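You operate a simulated robot arm through the tools that you are given. There is no shell and no other tool.

You run a simulated robot arm. Do the job below in one go: nothing can be reset, and whatever is moved stays where it is left.

TASK
Strip the inverter: switch off, unscrew both plugs and stand them in their rests.
Fine: switch off before a plug moves; holder plug in the holder rest, earth plug in the earth rest.

The check looks at the end state, three seconds after you hand in, the way a careful person would. Anything else that was tipped, shoved, dropped, spilled or broken makes it a failure.

THE ROBOT
A 7-joint arm with a two-finger parallel gripper, fixed in place. Base frame: the origin is at the foot of the arm, x ahead of it, y to its left, z up. Units: mm, rad, N and s.
Its first joint turns from -2.897 to 2.897 rad. Payload 4.4 kg.
The TCP is the grasp point between the finger pads, 23 mm short of the fingertips. In the tool frame z runs along the fingers and y along their closing line. The gripper opens to 94 mm. The fingers are 38 mm wide and 10 mm thick; the gripper's body (54 by 96 mm) begins 39 mm behind the TCP.
Orientation is told as [roll, pitch, yaw] about the base's x, y, z axes, in that order, counted from this pose: with the fingers straight down and closing along the base's y, the tool's x points along the base's -x, its y along +y and its z along -z.

THE INTERFACE
- The arm moves only by the tool apply_moves. Its arguments are lists of equal length, an entry for each row: "dp": the shift along the tool's x, y, z in mm, a list of three; "rotation": the turn, a rotation vector about the tool's x, y, z in rad, a list of three; "jaw": the gripper command, from -1 (fully open) to 1 (shut), values between in proportion. In form: {"dp": [[x, y, z], ...], "rotation": [[wx, wy, wz], ...], "jaw": [jaw, ...]}. A call has 1 to 20 rows; each row is the pose to reach, as a shift and turn from the pose commanded when the call began, along the tool's axes at that moment. Rows are played at 5 a second. More than 50 mm and 0.15 rad between two rows, or a gripper value outside its range, and nothing of the call is played. A pose out of reach is approached as far as the arm can. The call stops where the force on the tool passes 40 N (or 10 N more than at its start, if that is more) or the arm is blocked; 0.2 s more then pass. Each finger travels about 72 mm/s and halts on what it meets, pressing with about 40 N; the grip force reading is that of the motor and also rises with nothing between the fingers. The clock runs only during rows and for 0.2 s after the last one: add rows that repeat a pose to give the fingers time. The reply holds the time, the measured pose of the TCP, the force on the tool along the base axes, the opening and the grip force, in the units named above and with some noise, with the torque about the TCP (base axes, N m) and any sound that the robot's microphone picked up, and new pictures: "pictures" is both (left out), scene, wrist or none.
- Cameras (640 x 400 px; columns grow to the right, rows downward): "scene" is fixed at [48, 649.2, 1628.8]; the picture's right is [-0.69, -0.73, 0.00], its down [-0.28, 0.27, -0.92] and it looks along [0.67, -0.64, -0.38] (base axes); focal length 345 px, centre (320, 200). "wrist" rides on the gripper at [86, 16, -75] in the tool frame; the picture's right is [-0.18, 0.98, 0.00], its down [-0.58, -0.11, -0.81] and it looks along [-0.79, -0.15, 0.59] (tool axes); focal length 243 px, centre (320, 200). There is no depth. A picture from a camera that has moved, and an enlarged one, comes with that camera's place and axes in the base frame and with its lens.
- close_up(camera, box): a new picture of the part [left, top, right, bottom] of that camera's present view, enlarged. No time passes.
- job_done(): hands the job in; it is judged then, once.

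Nothing tells you positions but the pictures and the camera data. Unless the task says otherwise, let go and move clear before handing in.

The tools are called as a command line: name --argument value ..., lists and objects as JSON in quotes. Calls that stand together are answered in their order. apply_moves: Moves the arm, as the interface text tells. Its arguments: {"type":"object","properties":{"dp":{"type":"array"},"rotation":{"type":"array"},"jaw":{"type":"array"},"pictures":{"type":"string","enum":["both","scene","wrist","none"]}},"required":["dp","rotation","jaw"]} The other tools are called the same way: close_up (camera, box) takes an enlarged picture of a part of a camera's view; job_done () hands the job in.

At the start:

```text
time: 0.0
eef_pos: [804.5, -361.4, 1395.3]
tool_rot: [0.0, 0.0, -0.001]
force: [-0.4, -0.4, -0.2]
ft_torque: [0.04, -0.01, 0.01]
gripper_width: 93.9
finger_force: 0.0
```

scene: 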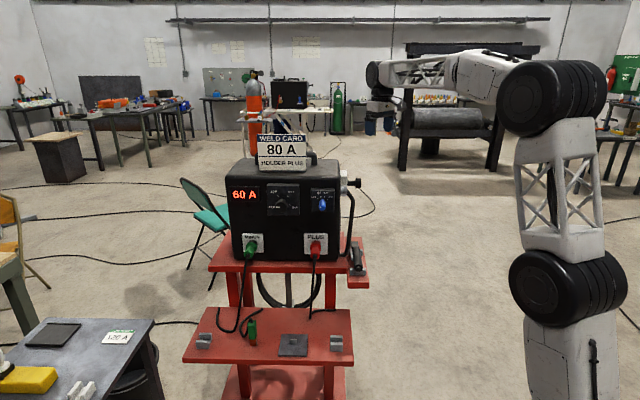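
wrist: 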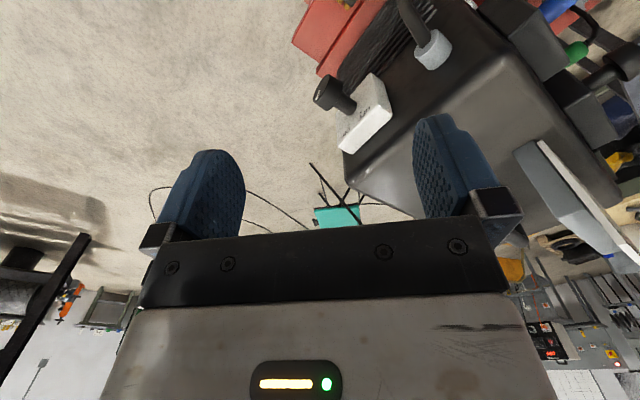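

I see a welding inverter on a red cart, with a green plug (earth?) and a red plug (holder?) in its front, and a lower red tray with some rests. I'll take enlarged pictures to read details before moving.

close_up --camera "scene" --box '[200, 120, 380, 270]'

close_up --camera "scene" --box '[170, 290, 370, 400]'

close_up --camera "scene" --box '[0, 300, 180, 400]'

close_up --camera "wrist" --box '[280, 0, 640, 220]'

```text
2.67 times, centred on (290, 195) of scene
camera zoom: at [48.0, 649.2, 1628.8], right [-0.69, -0.73, 0.0], down [-0.28, 0.27, -0.92], along [0.67, -0.64, -0.38], focal length 921 px, centre (400, 213)
```

zoom: 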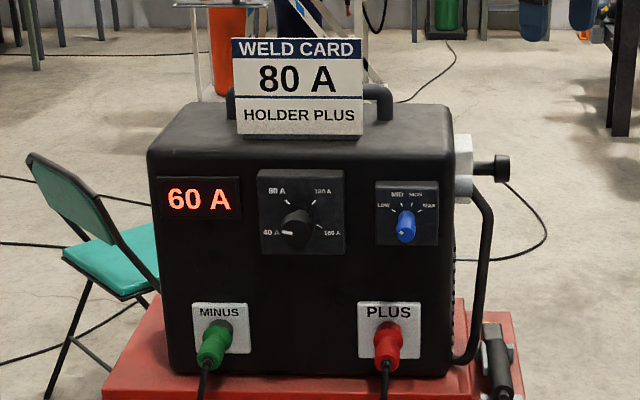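

```text
3.20 times, centred on (270, 345) of scene
camera zoom: at [48.0, 649.2, 1628.8], right [-0.69, -0.73, 0.0], down [-0.28, 0.27, -0.92], along [0.67, -0.64, -0.38], focal length 1105 px, centre (480, -264)
```

zoom: 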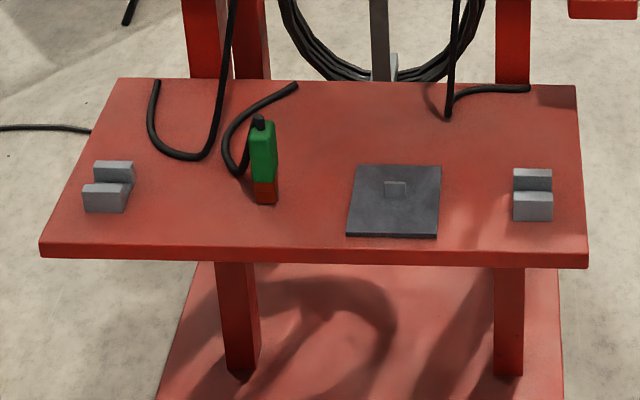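

```text
3.56 times, centred on (90, 350) of scene
camera zoom: at [48.0, 649.2, 1628.8], right [-0.69, -0.73, 0.0], down [-0.28, 0.27, -0.92], along [0.67, -0.64, -0.38], focal length 1227 px, centre (1138, -333)
```

zoom: 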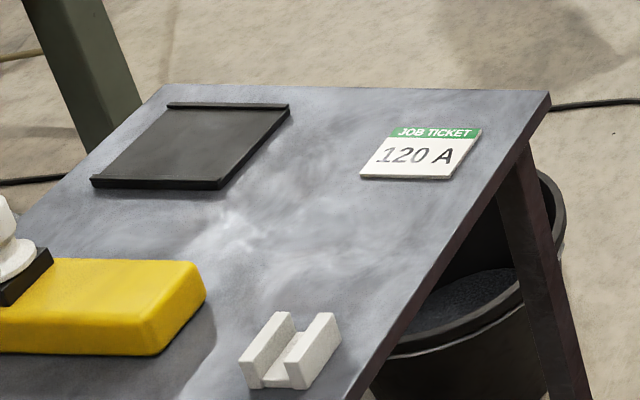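

```text
1.78 times, centred on (460, 110) of wrist
camera zoom: at [719.4, -344.4, 1469.8], right [0.18, 0.98, 0.0], down [0.58, -0.11, 0.81], along [0.79, -0.15, -0.59], focal length 431 px, centre (71, 360)
```

zoom: 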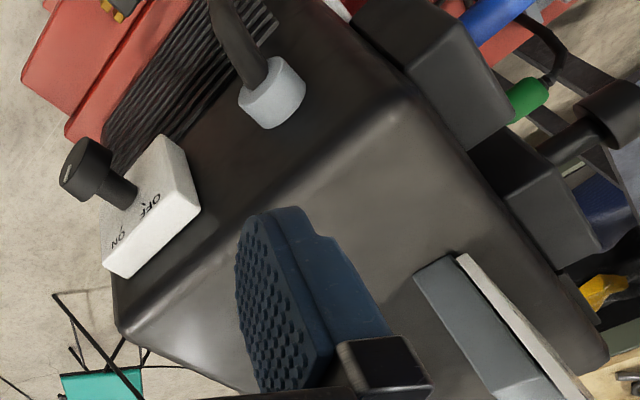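

The inverter faces the scene camera; the switch plate (OFF/ON) is on its right flank around (892, -367, 1164). I'll enlarge the switch, cables and rests more before planning.

close_up --camera "scene" --box '[325, 165, 375, 215]'

close_up --camera "scene" --box '[235, 225, 335, 290]'

close_up --camera "scene" --box '[180, 300, 290, 370]'

close_up --camera "scene" --box '[270, 300, 380, 370]'

close_up --camera "wrist" --box '[300, 60, 400, 170]'

close_up --camera "wrist" --box '[480, 0, 640, 100]'

close_up --camera "scene" --box '[320, 220, 400, 300]'

```text
8.00 times, centred on (350, 190) of scene
camera zoom: at [48.0, 649.2, 1628.8], right [-0.69, -0.73, 0.0], down [-0.28, 0.27, -0.92], along [0.67, -0.64, -0.38], focal length 2762 px, centre (80, 280)
```

zoom: 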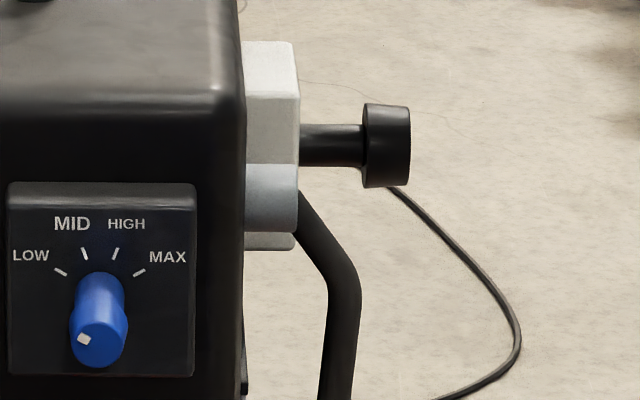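

```text
6.15 times, centred on (285, 258) of scene
camera zoom: at [48.0, 649.2, 1628.8], right [-0.69, -0.73, 0.0], down [-0.28, 0.27, -0.92], along [0.67, -0.64, -0.38], focal length 2124 px, centre (535, -154)
```

zoom: 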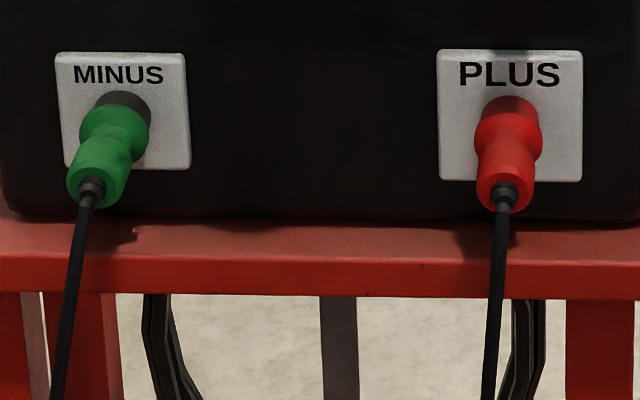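

```text
5.71 times, centred on (235, 335) of scene
camera zoom: at [48.0, 649.2, 1628.8], right [-0.69, -0.73, 0.0], down [-0.28, 0.27, -0.92], along [0.67, -0.64, -0.38], focal length 1973 px, centre (806, -571)
```

zoom: 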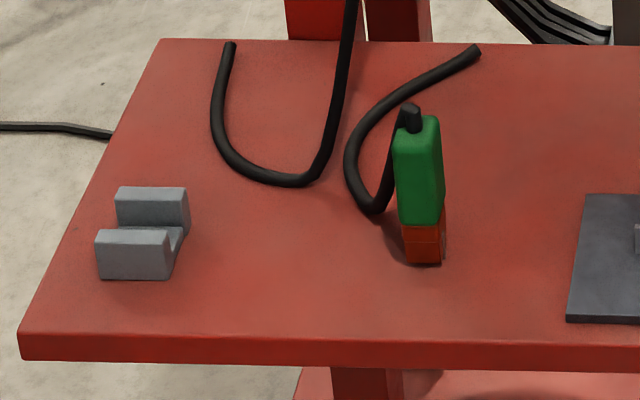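

```text
5.71 times, centred on (325, 335) of scene
camera zoom: at [48.0, 649.2, 1628.8], right [-0.69, -0.73, 0.0], down [-0.28, 0.27, -0.92], along [0.67, -0.64, -0.38], focal length 1973 px, centre (291, -571)
```

zoom: 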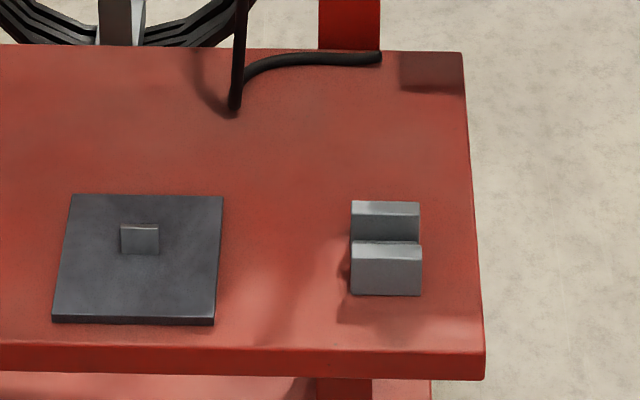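

```text
3.64 times, centred on (350, 115) of wrist
camera zoom: at [719.4, -344.4, 1469.8], right [0.18, 0.98, 0.0], down [0.58, -0.11, 0.81], along [0.79, -0.15, -0.59], focal length 882 px, centre (211, 509)
```

zoom: 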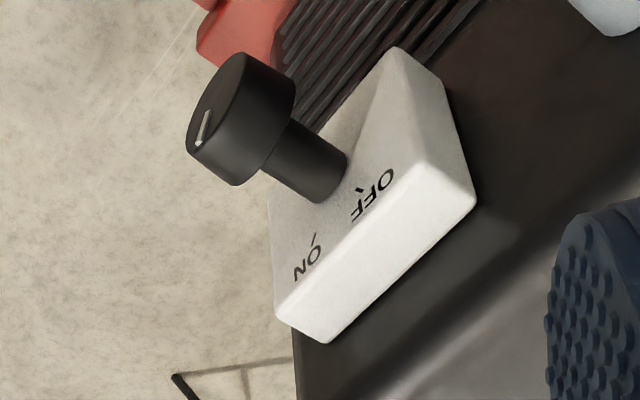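

```text
4.00 times, centred on (560, 50) of wrist
camera zoom: at [719.4, -344.4, 1469.8], right [0.18, 0.98, 0.0], down [0.58, -0.11, 0.81], along [0.79, -0.15, -0.59], focal length 970 px, centre (-640, 800)
```

zoom: 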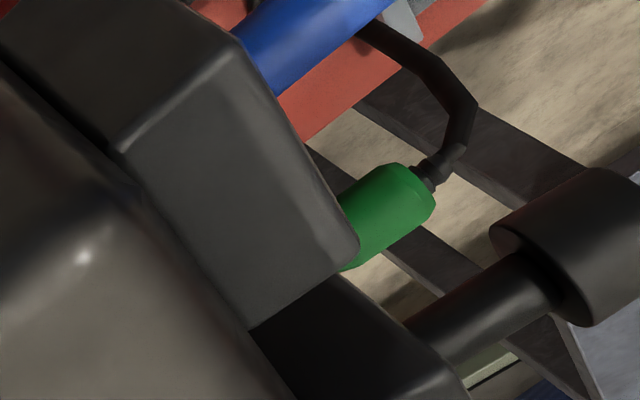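

```text
5.00 times, centred on (360, 260) of scene
camera zoom: at [48.0, 649.2, 1628.8], right [-0.69, -0.73, 0.0], down [-0.28, 0.27, -0.92], along [0.67, -0.64, -0.38], focal length 1726 px, centre (120, -100)
```

zoom: 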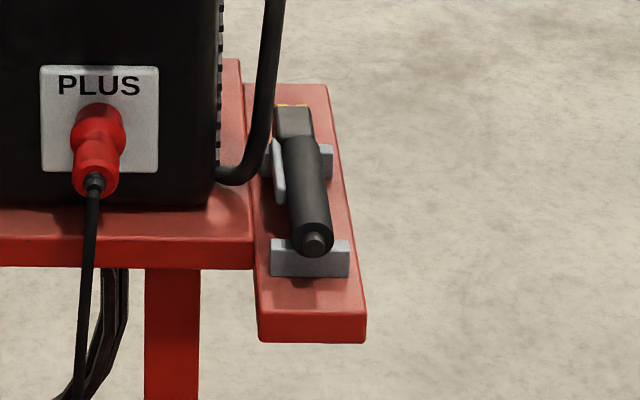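

The switch is a rotary knob on the right flank, with its pointer apparently towards ON. I'll back off and yaw the hand so the wrist camera looks at the switch plate.

apply_moves --dp '[[7, -16, 10], [14, -32, 25], [20, -48, 45], [27, -64, 65], [34, -80, 90], [41, -96, 112], [47, -111, 135], [47, -111, 135]]' --rotation '[[0, 0, -0.125], [0, 0, -0.25], [0, 0, -0.375], [0, 0, -0.5], [0, 0, -0.625], [0, 0, -0.75], [0, 0, -0.87], [0, 0, -0.87]]' --jaw '[-1, -1, -1, -1, -1, -1, -1, -1]'

```text
time: 1.8
eef_pos: [757.8, -473.3, 1259.7]
tool_rot: [0.001, 0.001, 0.87]
force: [0.4, 0.3, 0.2]
ft_torque: [0.02, -0.02, -0.02]
gripper_width: 93.8
finger_force: 0.1
camera wrist: at [690.8, -528.3, 1335.1], right [-0.63, 0.77, 0.0], down [0.46, 0.38, 0.81], along [0.62, 0.51, -0.59], focal length 243 px, centre (320, 200)
```

scene: 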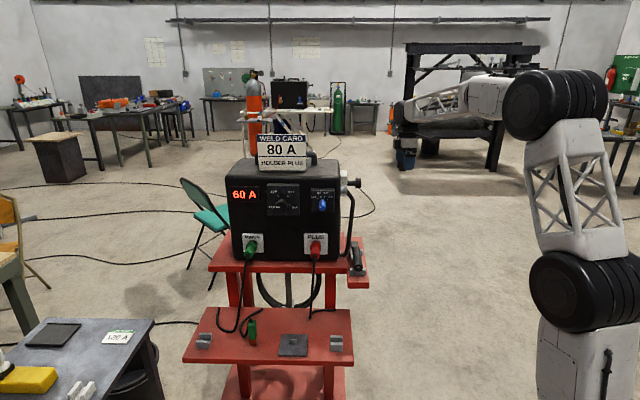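
wrist: 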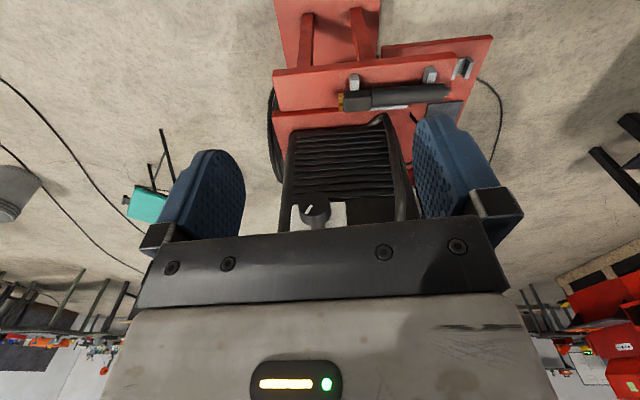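

The machine's right flank now shows nearly head-on with the knob at the lower centre (picture upside-down). I'll enlarge it to read pointer and marks.

close_up --camera "wrist" --box '[270, 160, 390, 235]'

close_up --camera "wrist" --box '[250, 0, 510, 240]'

```text
5.33 times, centred on (330, 198) of wrist
camera zoom: at [690.8, -528.3, 1335.1], right [-0.63, 0.77, 0.0], down [0.46, 0.38, 0.81], along [0.62, 0.51, -0.59], focal length 1294 px, centre (267, 213)
```

zoom: 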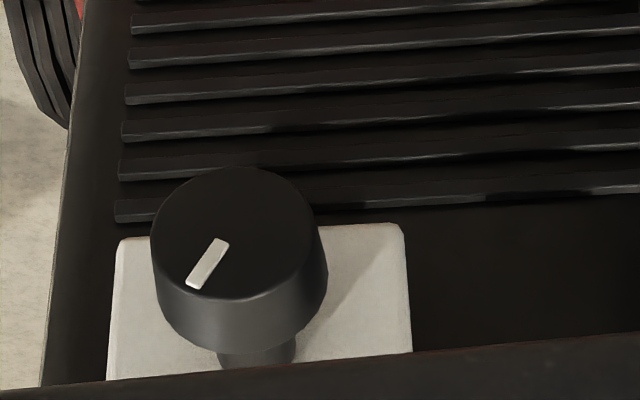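

```text
1.67 times, centred on (380, 120) of wrist
camera zoom: at [690.8, -528.3, 1335.1], right [-0.63, 0.77, 0.0], down [0.46, 0.38, 0.81], along [0.62, 0.51, -0.59], focal length 404 px, centre (220, 333)
```

zoom: 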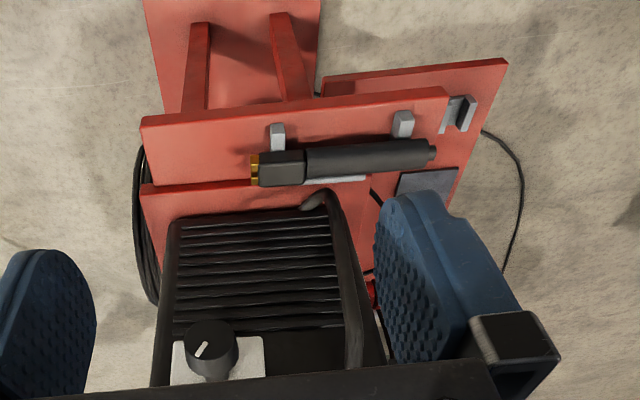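

The pointer is up-and-back (ON); OFF is up-and-front. I put the knob face centre at about (888, -376, 1160), with the machine flank normal at azimuth ≈43°. Next I tilt the tool to point into the flank, standing 120 mm off the knob.

apply_moves --dp '[[-3.6, -2.1, 9], [-7.1, -4.2, 18], [-10.7, -6.3, 27], [-14.2, -8.4, 36], [-17.8, -10.5, 45], [-21.3, -12.5, 54], [-24.9, -14.6, 63], [-28.4, -16.7, 72], [-32, -18.8, 81], [-35.5, -20.9, 90], [-39.1, -23, 99.7], [-39.1, -23, 99.7]]' --rotation '[[0.0081, -0.1426, 0.0081], [0.0163, -0.2853, 0.0163], [0.0244, -0.4279, 0.0244], [0.0325, -0.5705, 0.0325], [0.0407, -0.7132, 0.0407], [0.0488, -0.8558, 0.0488], [0.057, -0.9985, 0.057], [0.0651, -1.1411, 0.0651], [0.0732, -1.2837, 0.0732], [0.0814, -1.4264, 0.0814], [0.0895, -1.569, 0.0895], [0.0895, -1.569, 0.0895]]' --jaw '[-1, -1, -1, -1, -1, -1, -1, -1, -1, -1, -1, -1]'

```text
time: 4.4
eef_pos: [800.8, -456.3, 1159.7]
tool_rot: [-3.069, -1.571, -2.457]
force: [0.4, 0.2, 0.6]
ft_torque: [0.01, 0.03, -0.01]
gripper_width: 93.9
finger_force: 0.0
camera wrist: at [736.3, -495.4, 1074.8], right [-0.67, 0.71, 0.18], down [-0.51, -0.63, 0.58], along [0.53, 0.3, 0.79], focal length 243 px, centre (320, 200)
```

scene: 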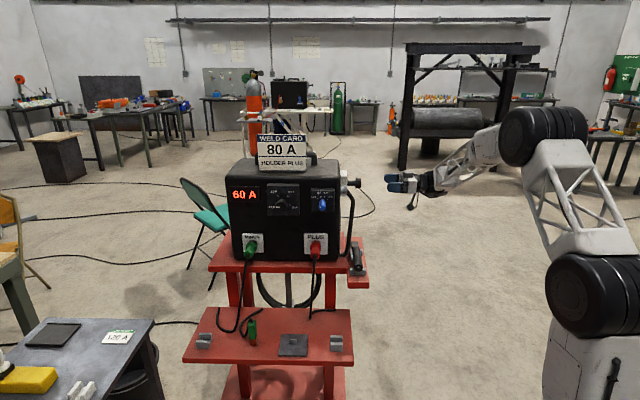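
wrist: 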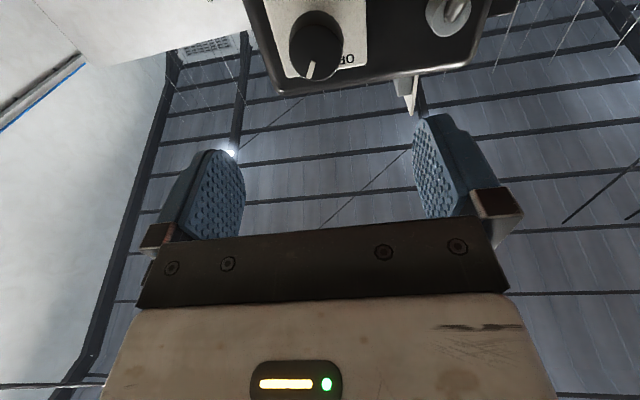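

The arm reached the pre-grasp pose. I'll check the alignment of the knob with the tool axis in an enlarged picture.

close_up --camera "wrist" --box '[230, 0, 390, 100]'

close_up --camera "scene" --box '[320, 150, 440, 225]'

```text
4.00 times, centred on (310, 50) of wrist
camera zoom: at [736.3, -495.4, 1074.8], right [-0.67, 0.71, 0.18], down [-0.51, -0.63, 0.58], along [0.53, 0.3, 0.79], focal length 970 px, centre (360, 800)
```

zoom: 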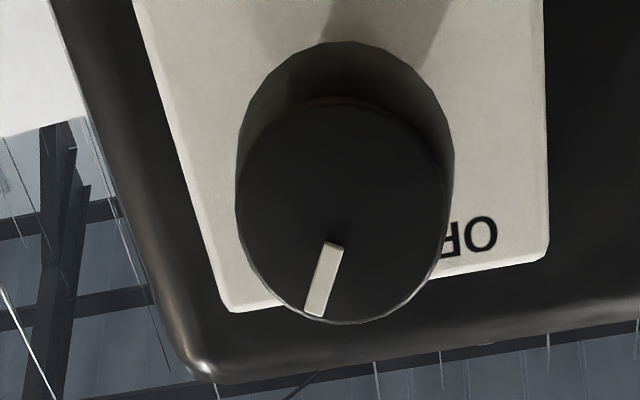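

```text
5.33 times, centred on (380, 188) of scene
camera zoom: at [48.0, 649.2, 1628.8], right [-0.69, -0.73, 0.0], down [-0.28, 0.27, -0.92], along [0.67, -0.64, -0.38], focal length 1841 px, centre (0, 267)
```

zoom: 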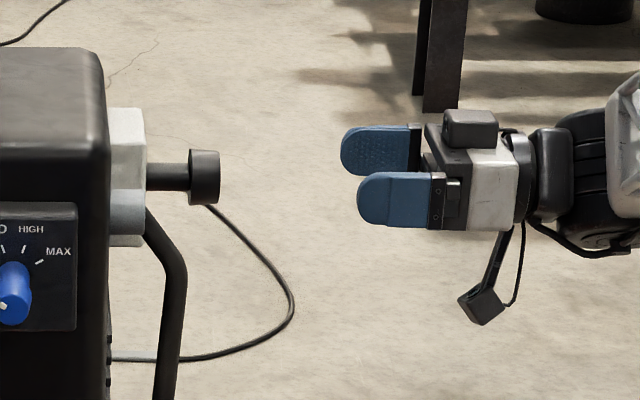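

Cross-checking three views: the machine is yawed at ~45°, and the knob face centre is at about (893, -373, 1155). I'll fix the angle, slide over the knob with open jaws and look before closing.

apply_moves --dp '[[5.4, -5.7, 22], [5.4, -4.5, 62], [5.4, -3.3, 102], [5.4, -2.4, 132.4], [5.4, -2.4, 132.4]]' --rotation '[[-0.03, 0, 0], [-0.03, 0, 0], [-0.03, 0, 0], [-0.03, 0, 0], [-0.03, 0, 0]]' --jaw '[-1, -1, -1, -1, -1]'

close_up --camera "scene" --box '[320, 150, 440, 225]'

close_up --camera "wrist" --box '[150, 40, 550, 260]'

```text
time: 5.6
eef_pos: [900.5, -369.6, 1154.8]
tool_rot: [2.322, -1.571, -1.536]
force: [-0.6, 0.5, 0.0]
ft_torque: [0.01, -0.01, 0.02]
gripper_width: 94.0
finger_force: 0.1
camera wrist: at [836.9, -409.9, 1069.6], right [-0.7, 0.69, 0.18], down [-0.49, -0.65, 0.58], along [0.52, 0.31, 0.79], focal length 243 px, centre (320, 200)
```

scene: 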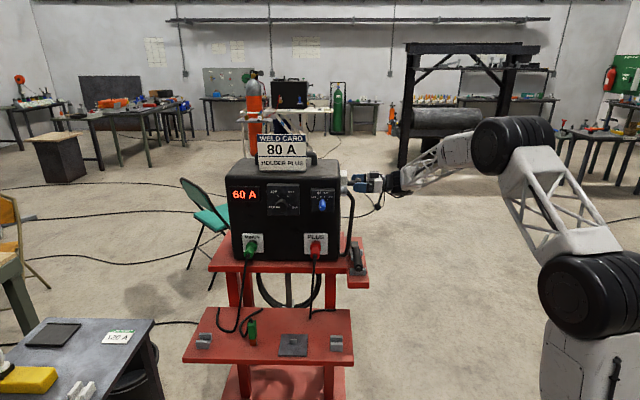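
wrist: 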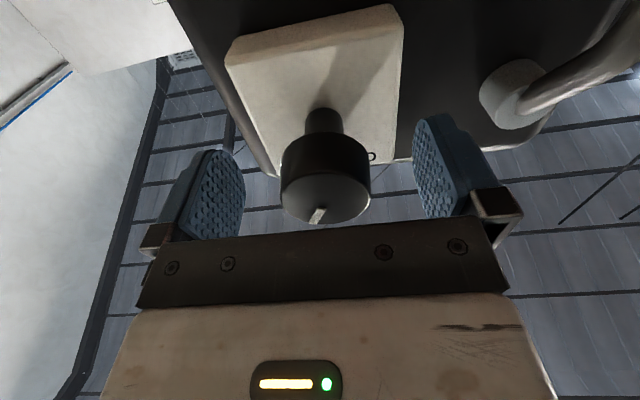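

```text
5.33 times, centred on (380, 188) of scene
camera zoom: at [48.0, 649.2, 1628.8], right [-0.69, -0.73, 0.0], down [-0.28, 0.27, -0.92], along [0.67, -0.64, -0.38], focal length 1841 px, centre (0, 267)
```

zoom: 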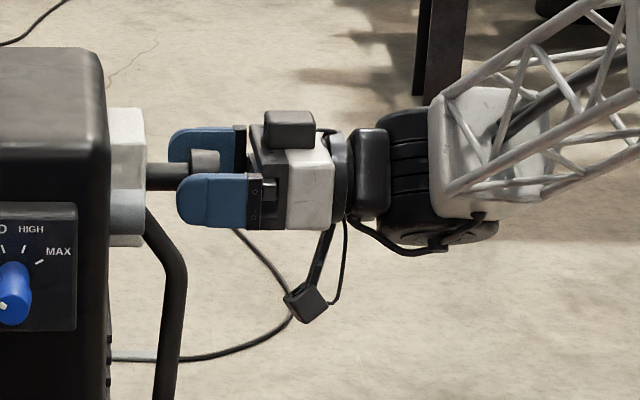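

```text
1.60 times, centred on (350, 150) of wrist
camera zoom: at [836.9, -409.9, 1069.6], right [-0.7, 0.69, 0.18], down [-0.49, -0.65, 0.58], along [0.52, 0.31, 0.79], focal length 388 px, centre (272, 280)
```

zoom: 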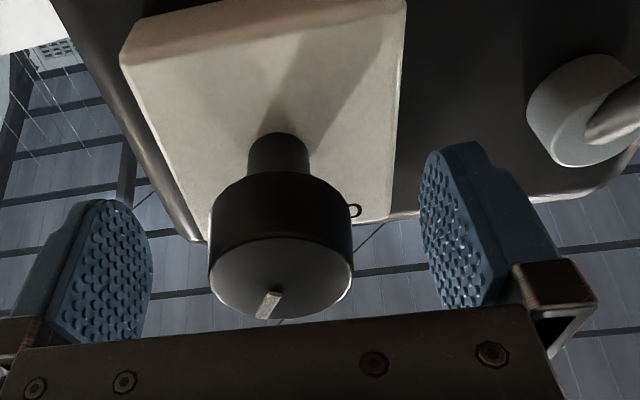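

The knob sits between the fingers with clearance to the plate. Closing on it.

apply_moves --dp '[[0, 0, 0], [0, 0, 0], [0, 0, 0], [0, 0, 0]]' --rotation '[[0, 0, 0], [0, 0, 0], [0, 0, 0], [0, 0, 0]]' --jaw '[1, 1, 1, 1]' --pictures "wrist"

```text
time: 6.3
eef_pos: [898.5, -367.8, 1152.5]
tool_rot: [1.324, -1.568, -0.533]
force: [-30.3, 14.8, 1.4]
ft_torque: [0.17, -0.22, 0.72]
gripper_width: 40.7
finger_force: 40.2
stopped in row 3: the force on the tool passed its limit at 50 N (the readings are from after the stop); the commanded pose is now the measured one
camera wrist: at [834.9, -408.4, 1067.3], right [-0.7, 0.69, 0.19], down [-0.49, -0.65, 0.58], along [0.52, 0.31, 0.79], focal length 243 px, centre (320, 200)
```

wrist: 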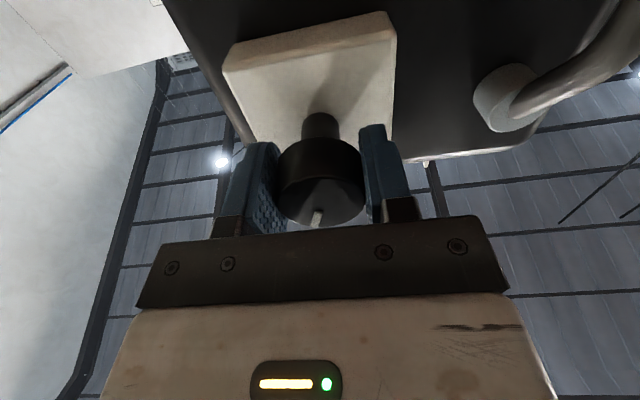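

Gripped at 40.7 mm, with some side load on the tool. I'll hold to see if it settles, easing slightly in the direction of the push.

apply_moves --dp '[[0, 1, 0], [0, 1, 0]]' --rotation '[[0, 0, 0], [0, 0, 0]]' --jaw '[1, 1]' --pictures "none"

```text
time: 6.9
eef_pos: [898.7, -367.2, 1152.5]
tool_rot: [1.235, -1.568, -0.445]
force: [-4.4, 8.8, 1.1]
ft_torque: [0.09, -0.12, -0.01]
gripper_width: 40.5
finger_force: 44.9
```

Load has settled to under 10 N. I'll check how the knob sits in the pads before turning.

close_up --camera "wrist" --box '[200, 80, 440, 240]'

close_up --camera "scene" --box '[320, 160, 400, 210]'

```text
2.50 times, centred on (320, 160) of wrist
camera zoom: at [834.8, -408.4, 1067.3], right [-0.7, 0.69, 0.19], down [-0.49, -0.65, 0.58], along [0.52, 0.31, 0.79], focal length 606 px, centre (320, 300)
```

zoom: 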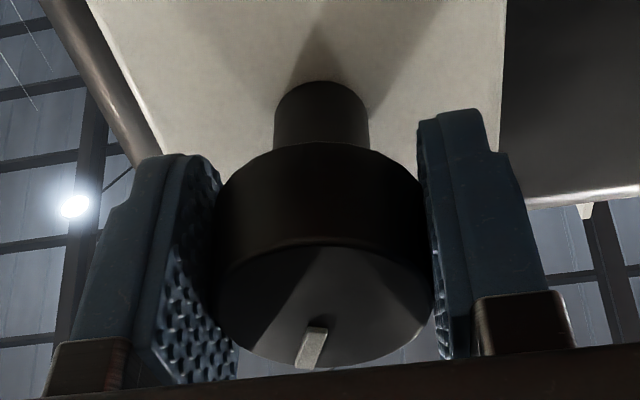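

```text
8.00 times, centred on (360, 185) of scene
camera zoom: at [48.0, 649.2, 1628.8], right [-0.69, -0.73, 0.0], down [-0.28, 0.27, -0.92], along [0.67, -0.64, -0.38], focal length 2762 px, centre (0, 320)
```

zoom: 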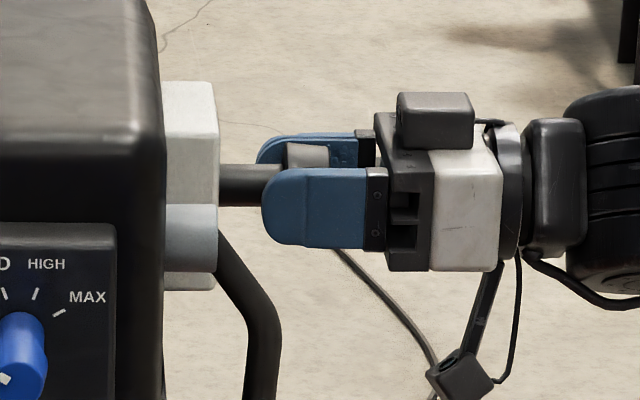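

The gripper sits ~3 mm low on the knob; I'll crack the jaws, raise 3 mm, and re-close so the turn is concentric.

apply_moves --dp '[[0, 0, 0], [-3, 0, 0], [-3, 0, 0], [-3, 0, 0], [-3, 0, 0]]' --rotation '[[0, 0, 0], [0, 0, 0], [0, 0, 0], [0, 0, 0], [0, 0, 0]]' --jaw '[-0.1, -0.1, 1, 1, 1]' --pictures "none"

```text
time: 8.1
eef_pos: [897.8, -367.4, 1155.6]
tool_rot: [1.229, -1.568, -0.438]
force: [-3.9, 1.0, 0.4]
ft_torque: [-0.07, 0.07, 0.09]
gripper_width: 40.3
finger_force: 44.9
```

Well centred now with little load. Turning the knob counter-clockwise (seen from outside) toward OFF in small steps.

apply_moves --dp '[[0, 0, 0], [0, 0, 0], [0, 0, 0], [0, 0, 0], [0, 0, 0]]' --rotation '[[0, 0, -0.1], [0, 0, -0.2], [0, 0, -0.3], [0, 0, -0.4], [0, 0, -0.4]]' --jaw '[1, 1, 1, 1, 1]'

```text
time: 9.3
eef_pos: [897.1, -368.2, 1156.5]
tool_rot: [-1.567, -1.174, 2.359]
force: [-38.9, 7.4, -4.8]
ft_torque: [-0.3, 0.29, 0.45]
gripper_width: 40.5
finger_force: 44.8
camera wrist: at [859.3, -433.3, 1070.1], right [-0.69, 0.69, -0.21], down [-0.66, -0.48, 0.58], along [0.3, 0.54, 0.79], focal length 243 px, centre (320, 200)
```

scene: 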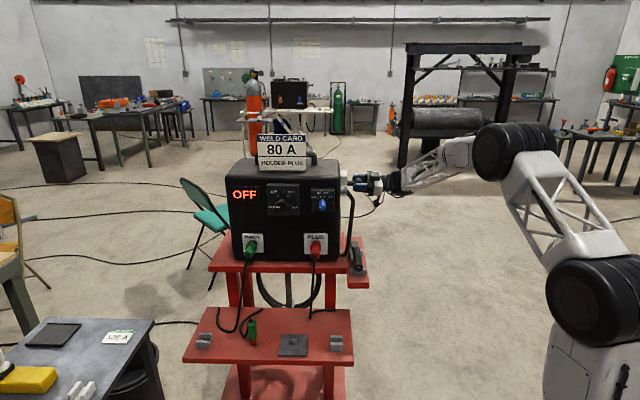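
wrist: 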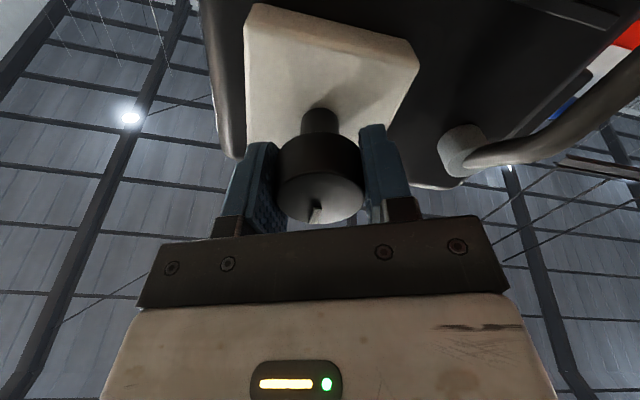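

The display now reads OFF after 0.4 rad. I'll relieve the side load and carry on so the pointer sits properly at the OFF mark.

apply_moves --dp '[[-0.6, 1.4, -0.7], [-0.6, 1.4, -0.7]]' --rotation '[[0, 0, 0], [0, 0, 0]]' --jaw '[1, 1]' --pictures "none"

close_up --camera "wrist" --box '[200, 0, 440, 240]'

```text
time: 9.9
eef_pos: [896.9, -368.0, 1154.9]
tool_rot: [-1.568, -1.175, 2.357]
force: [21.5, -16.1, -5.8]
ft_torque: [0.3, -0.36, -0.3]
gripper_width: 40.3
finger_force: 45.1
```

```text
1.67 times, centred on (320, 120) of wrist
camera zoom: at [859.0, -433.1, 1070.0], right [-0.69, 0.69, -0.21], down [-0.66, -0.48, 0.58], along [0.3, 0.54, 0.79], focal length 404 px, centre (320, 333)
```

zoom: 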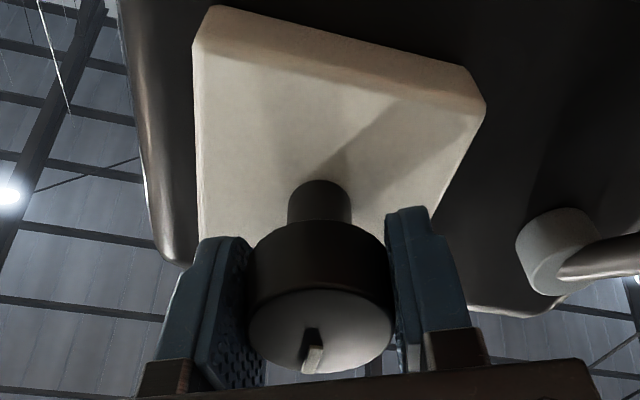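

apply_moves --dp '[[0.25, -0.55, 0], [0.25, -0.55, 0], [0.25, -0.55, 0]]' --rotation '[[0, 0, 0], [0, 0, -0.1], [0, 0, -0.2]]' --jaw '[1, 1, 1]' --pictures "none"

```text
time: 10.7
eef_pos: [897.0, -367.9, 1155.1]
tool_rot: [-1.568, -0.973, 2.359]
force: [12.4, -10.7, -8.6]
ft_torque: [-0.47, 0.47, -0.68]
gripper_width: 40.4
finger_force: 45.5
```

apply_moves --dp '[[0.2, -0.2, 0], [0.2, -0.2, 0], [0.2, -0.2, 0]]' --rotation '[[0, 0, -0.1], [0, 0, -0.2], [0, 0, -0.2]]' --jaw '[1, 1, 1]'

close_up --camera "wrist" --box '[200, 0, 440, 240]'

```text
time: 11.5
eef_pos: [896.9, -367.5, 1154.7]
tool_rot: [-1.571, -0.773, 2.359]
force: [-13.1, 5.3, -10.8]
ft_torque: [-0.36, 0.33, -0.01]
gripper_width: 40.5
finger_force: 45.5
camera wrist: at [881.9, -455.7, 1084.0], right [-0.58, 0.58, -0.57], down [-0.81, -0.33, 0.49], along [0.09, 0.75, 0.66], focal length 243 px, centre (320, 200)
```

scene: 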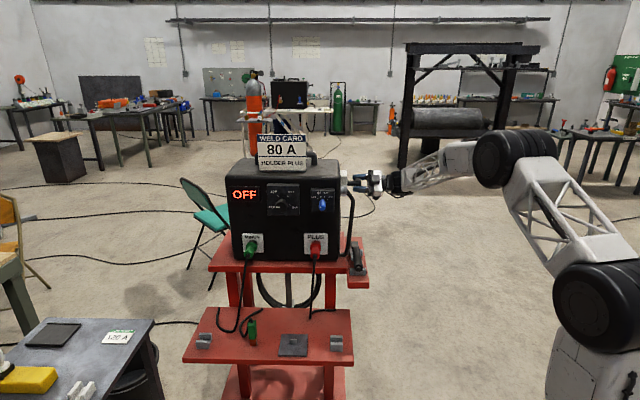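
wrist: 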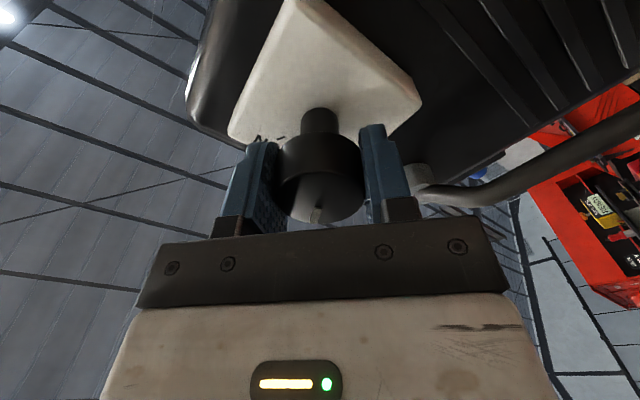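

```text
1.67 times, centred on (320, 120) of wrist
camera zoom: at [881.9, -455.7, 1084.0], right [-0.58, 0.58, -0.57], down [-0.81, -0.33, 0.49], along [0.09, 0.75, 0.66], focal length 404 px, centre (320, 333)
```

zoom: 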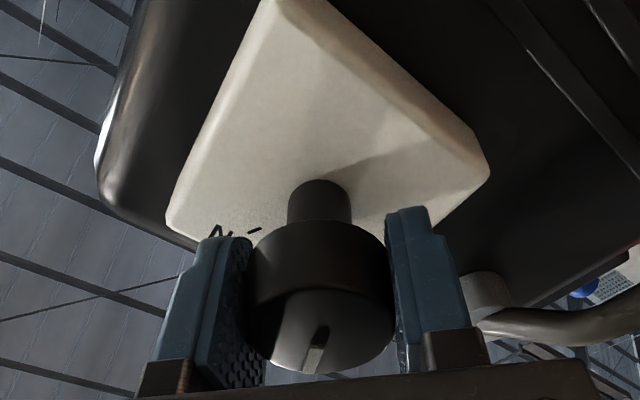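

The ON/OFF marks compute to about ∓30° of vertical, so the full throw is ~60°; I've turned 46°. I'll turn the last ~14° while watching the torque.

apply_moves --dp '[[0, 0.2, 0], [0, 0.2, 0], [0, 0.2, 0], [0, 0.2, 0]]' --rotation '[[0, 0, -0.08], [0, 0, -0.16], [0, 0, -0.24], [0, 0, -0.24]]' --jaw '[1, 1, 1, 1]' --pictures "wrist"

close_up --camera "wrist" --box '[200, 0, 440, 240]'

```text
time: 12.5
eef_pos: [897.6, -366.8, 1156.5]
tool_rot: [-1.569, -0.534, 2.357]
force: [-4.4, 5.0, -10.6]
ft_torque: [1.08, 0.75, 0.06]
gripper_width: 42.0
finger_force: 45.0
camera wrist: at [893.0, -466.7, 1098.0], right [-0.47, 0.46, -0.75], down [-0.88, -0.26, 0.39], along [-0.01, 0.85, 0.53], focal length 243 px, centre (320, 200)
```

wrist: 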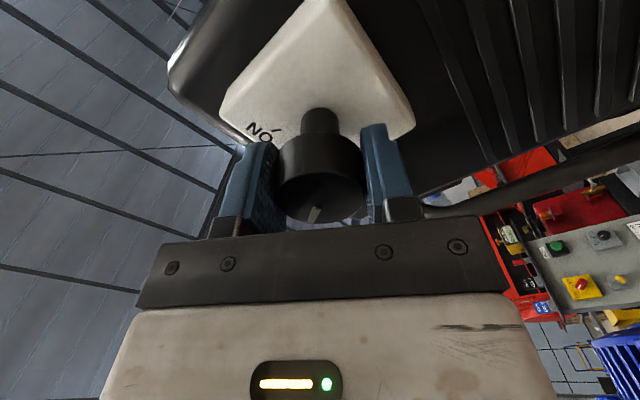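

```text
1.67 times, centred on (320, 120) of wrist
camera zoom: at [893.0, -466.7, 1098.0], right [-0.47, 0.46, -0.75], down [-0.88, -0.26, 0.39], along [-0.01, 0.85, 0.53], focal length 404 px, centre (320, 333)
```

zoom: 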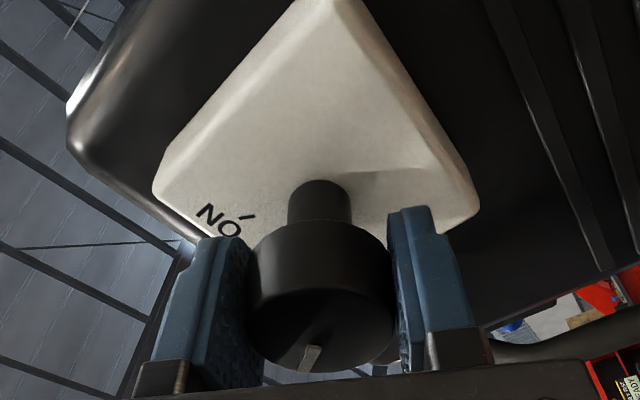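

Torque rose to 1.3 N m — the knob is against its OFF stop. I'll open the jaws and back straight out.

apply_moves --dp '[[0, 0, 0], [0, 0, 0], [0, 0, 0], [0, 0, 0], [0, 0, -40], [0, 0, -80], [0, 0, -120], [0, 0, -160], [0, 0, -160]]' --rotation '[[0, 0, 0], [0, 0, 0], [0, 0, 0], [0, 0, 0], [0, 0, 0], [0, 0, 0], [0, 0, 0], [0, 0, 0], [0, 0, 0]]' --jaw '[-1, -1, -1, -1, -1, -1, -1, -1, -1]'

close_up --camera "wrist" --box '[200, 0, 440, 200]'

close_up --camera "scene" --box '[220, 120, 380, 270]'

```text
time: 14.5
eef_pos: [784.2, -481.5, 1156.1]
tool_rot: [-1.569, -0.534, 2.361]
force: [0.0, -0.7, -0.2]
ft_torque: [-0.01, -0.02, 0.0]
gripper_width: 94.1
finger_force: 0.0
camera wrist: at [779.3, -581.4, 1099.7], right [-0.47, 0.46, -0.75], down [-0.88, -0.26, 0.39], along [-0.01, 0.85, 0.53], focal length 243 px, centre (320, 200)
```

scene: 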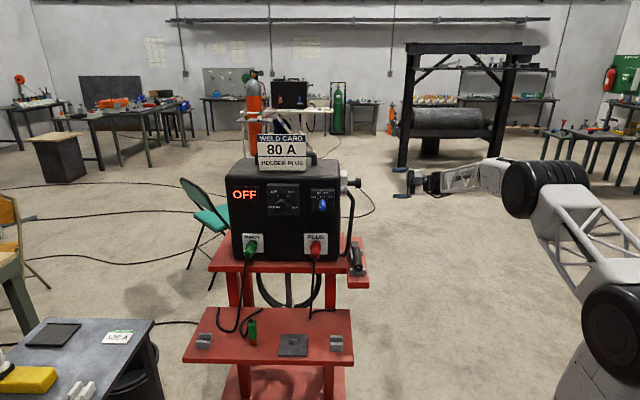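
wrist: 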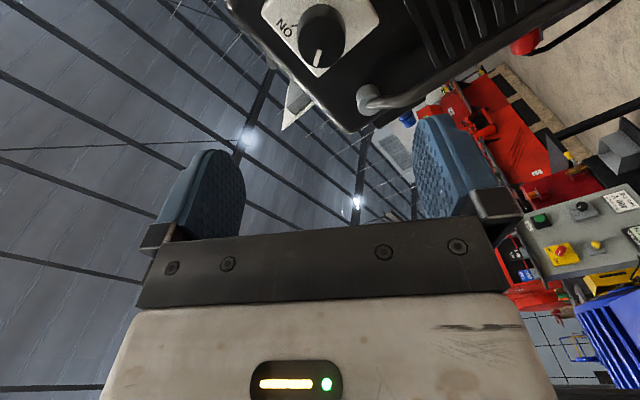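

```text
2.00 times, centred on (320, 100) of wrist
camera zoom: at [779.3, -581.4, 1099.7], right [-0.47, 0.46, -0.75], down [-0.88, -0.26, 0.39], along [-0.01, 0.85, 0.53], focal length 485 px, centre (320, 400)
```

zoom: 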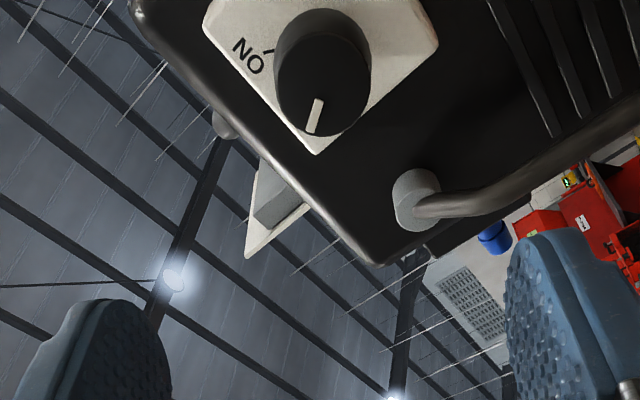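

```text
2.67 times, centred on (300, 195) of scene
camera zoom: at [48.0, 649.2, 1628.8], right [-0.69, -0.73, 0.0], down [-0.28, 0.27, -0.92], along [0.67, -0.64, -0.38], focal length 921 px, centre (373, 213)
```

zoom: 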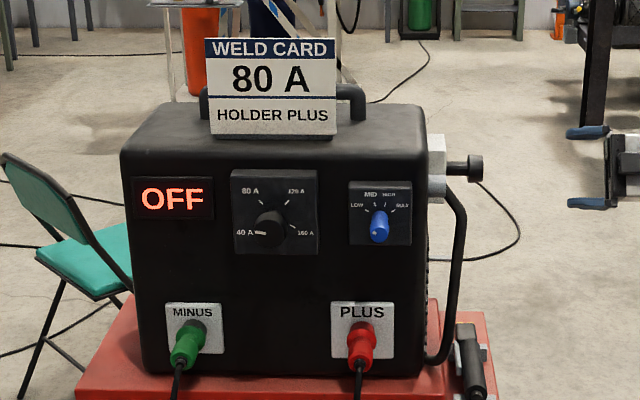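

The inverter is OFF, pointer at its OFF mark. Plugs compute to roughly red (829,-68,971) and green (997,100,975) at their cable ends, pointing out along (-0.71, 0.71, 0). I'll roll the hand so the wrist camera ends up above the gripper, which suits the front approach.

apply_moves --dp '[[0, 0, -4], [0, 0, -8], [0, 0, -12], [0, 0, -16], [0, 0, -20], [0, 0, -24], [0, 0, -28], [0, 0, -32], [0, 0, -36], [0, 0, -40], [0, 0, -44], [0, 0, -48], [0, 0, -50], [0, 0, -50], [0, 0, -50], [0, 0, -50]]' --rotation '[[0, 0, -0.14], [0, 0, -0.28], [0, 0, -0.42], [0, 0, -0.56], [0, 0, -0.7], [0, 0, -0.84], [0, 0, -0.98], [0, 0, -1.12], [0, 0, -1.26], [0, 0, -1.4], [0, 0, -1.54], [0, 0, -1.68], [0, 0, -1.82], [0, 0, -1.96], [0, 0, -2.1], [0, 0, -2.1]]' --jaw '[-1, -1, -1, -1, -1, -1, -1, -1, -1, -1, -1, -1, -1, -1, -1, -1]'

```text
time: 17.9
eef_pos: [817.3, -527.6, 1216.8]
tool_rot: [-1.556, -0.187, 2.366]
force: [0.2, 0.2, 0.4]
ft_torque: [0.0, -0.02, 0.04]
gripper_width: 93.8
finger_force: 0.0
out of reach, approached as far as the arm can: row 2, 3, 4, 5, 6, 7, 8, 9, 10, 11, 12, 13, 14, 15, 16
camera wrist: at [824.0, -637.2, 1186.7], right [-0.27, 0.24, -0.93], down [-0.96, -0.19, 0.23], along [-0.12, 0.95, 0.29], focal length 243 px, centre (320, 200)
```

scene: 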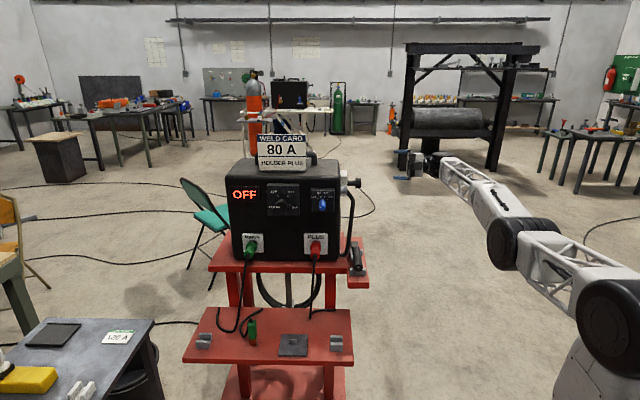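
wrist: 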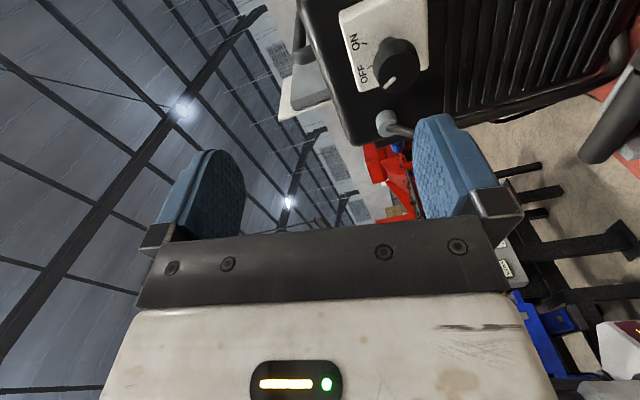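

The roll limit is on this side (stuck at ~-1.38 rad). I'll check what the commanded pose is now with a null move before rolling the other way.

apply_moves --dp '[[0, 0, 0]]' --rotation '[[0, 0, 0]]' --jaw '[-1]' --pictures "none"

```text
time: 18.3
eef_pos: [817.1, -527.0, 1215.9]
tool_rot: [-1.555, -0.185, 2.368]
force: [-0.4, -1.1, 1.4]
ft_torque: [0.02, 0.01, -0.02]
gripper_width: 94.0
finger_force: 0.1
```

The command follows the reached pose. Now I roll the other way (positive), moving a bit back from the machine.

apply_moves --dp '[[-4.7, 1.5, -3.1], [-9.3, 3, -6.2], [-14, 4.5, -9.3], [-18.6, 6, -12.4], [-23.3, 7.6, -15.5], [-28, 9.1, -18.6], [-32.6, 10.6, -21.7], [-37.3, 12.1, -24.8], [-42, 13.6, -27.8], [-46.6, 15.1, -30.9], [-51.3, 16.6, -34], [-55.9, 18.1, -37.1], [-60.6, 19.7, -40.2], [-65.3, 21.2, -43.3], [-69.9, 22.7, -46.4], [-74.6, 24.2, -49.5]]' --rotation '[[0, 0, 0.14], [0, 0, 0.28], [0, 0, 0.42], [0, 0, 0.56], [0, 0, 0.7], [0, 0, 0.84], [0, 0, 0.98], [0, 0, 1.12], [0, 0, 1.26], [0, 0, 1.4], [0, 0, 1.54], [0, 0, 1.68], [0, 0, 1.82], [0, 0, 1.96], [0, 0, 2.1], [0, 0, 2.24]]' --jaw '[-1, -1, -1, -1, -1, -1, -1, -1, -1, -1, -1, -1, -1, -1, -1, -1]' --pictures "none"

```text
time: 21.7
eef_pos: [728.5, -508.6, 1207.7]
tool_rot: [1.554, -0.712, -0.76]
force: [1.2, 0.5, 0.5]
ft_torque: [-0.01, -0.02, -0.01]
gripper_width: 94.0
finger_force: 0.0
```

apply_moves --dp '[[0, 0, 0], [0, 0, 0], [0, 0, 0], [0, 0, 0], [0, 0, 0], [0, 0, 0], [0, 0, 0], [0, 0, 0], [0, 0, 0], [0, 0, 0], [0, 0, 0], [0, 0, 0], [0, 0, 0], [0, 0, 0], [0, 0, 0], [0, 0, 0], [0, 0, 0]]' --rotation '[[0, 0, 0.143], [0, 0, 0.286], [0, 0, 0.429], [0, 0, 0.572], [0, 0, 0.715], [0, 0, 0.858], [0, 0, 1.001], [0, 0, 1.144], [0, 0, 1.287], [0, 0, 1.43], [0, 0, 1.573], [0, 0, 1.716], [0, 0, 1.859], [0, 0, 2.002], [0, 0, 2.145], [0, 0, 2.287], [0, 0, 2.287]]' --jaw '[-1, -1, -1, -1, -1, -1, -1, -1, -1, -1, -1, -1, -1, -1, -1, -1, -1]'

```text
time: 25.3
eef_pos: [728.2, -509.3, 1209.2]
tool_rot: [-0.248, 1.555, -2.593]
force: [0.2, -0.1, 0.6]
ft_torque: [-0.02, -0.01, 0.01]
gripper_width: 94.1
finger_force: 0.1
camera wrist: at [689.1, -572.5, 1296.0], right [0.7, -0.69, -0.19], down [-0.65, -0.51, -0.57], along [0.3, 0.52, -0.8], focal length 243 px, centre (320, 200)
```

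scene: 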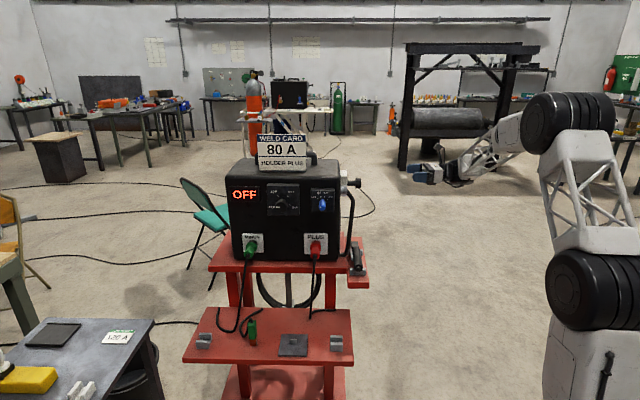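
wrist: 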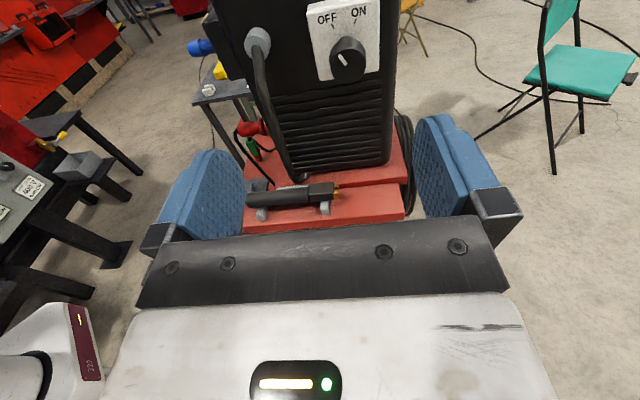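

Camera is now above the gripper and the pointer clearly reads OFF. Next I swing around to the front of the machine, turning the tool to face the plugs.

apply_moves --dp '[[-8.6, -32.7, 25.5], [-17.2, -65.4, 51.1], [-25.8, -98.1, 76.6], [-34.4, -130.9, 102.2], [-43, -163.6, 127.7], [-51.6, -196.3, 153.3], [-60.2, -229, 178.8], [-68.8, -261.7, 204.4], [-77.4, -294.4, 229.9], [-86, -327.1, 255.5], [-94.6, -359.8, 281], [-103.2, -392.6, 306.6], [-111.8, -425.3, 332.1], [-120.4, -458, 357.7], [-129, -490.7, 383.2], [-129, -490.7, 383.2]]' --rotation '[[-0.105, 0, 0], [-0.209, 0, 0], [-0.314, 0, 0], [-0.419, 0, 0], [-0.523, 0, 0], [-0.628, 0, 0], [-0.733, 0, 0], [-0.837, 0, 0], [-0.942, 0, 0], [-1.047, 0, 0], [-1.151, 0, 0], [-1.256, 0, 0], [-1.361, 0, 0], [-1.465, 0, 0], [-1.57, 0, 0], [-1.57, 0, 0]]' --jaw '[-1, -1, -1, -1, -1, -1, -1, -1, -1, -1, -1, -1, -1, -1, -1, -1]'

```text
time: 27.8
eef_pos: [705.3, -165.7, 892.3]
tool_rot: [-0.07, 1.194, 2.916]
force: [0.1, 0.2, 0.5]
ft_torque: [-0.02, 0.02, -0.01]
gripper_width: 93.9
finger_force: 0.0
out of reach, approached as far as the arm can: row 9, 10, 11, 12
stopped in row 12: the force on the tool passed its limit at 105 N (the readings are from after the stop); the commanded pose is now the measured one
camera wrist: at [666.5, -177.2, 1000.5], right [-0.22, -0.95, -0.2], down [-0.93, 0.27, -0.24], along [0.28, 0.13, -0.95], focal length 243 px, centre (320, 200)
```

scene: 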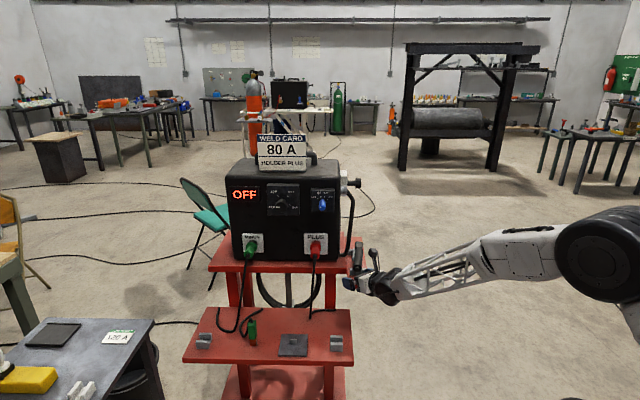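
wrist: 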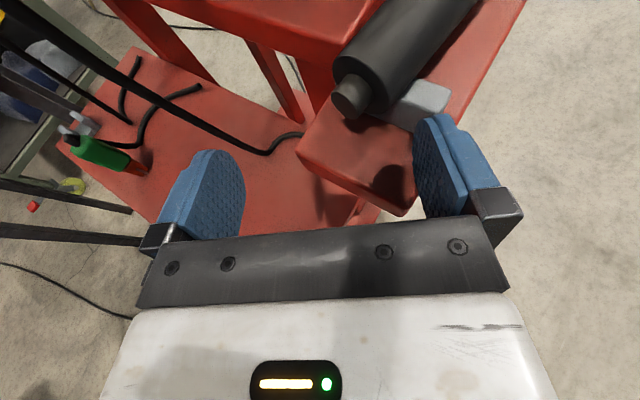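

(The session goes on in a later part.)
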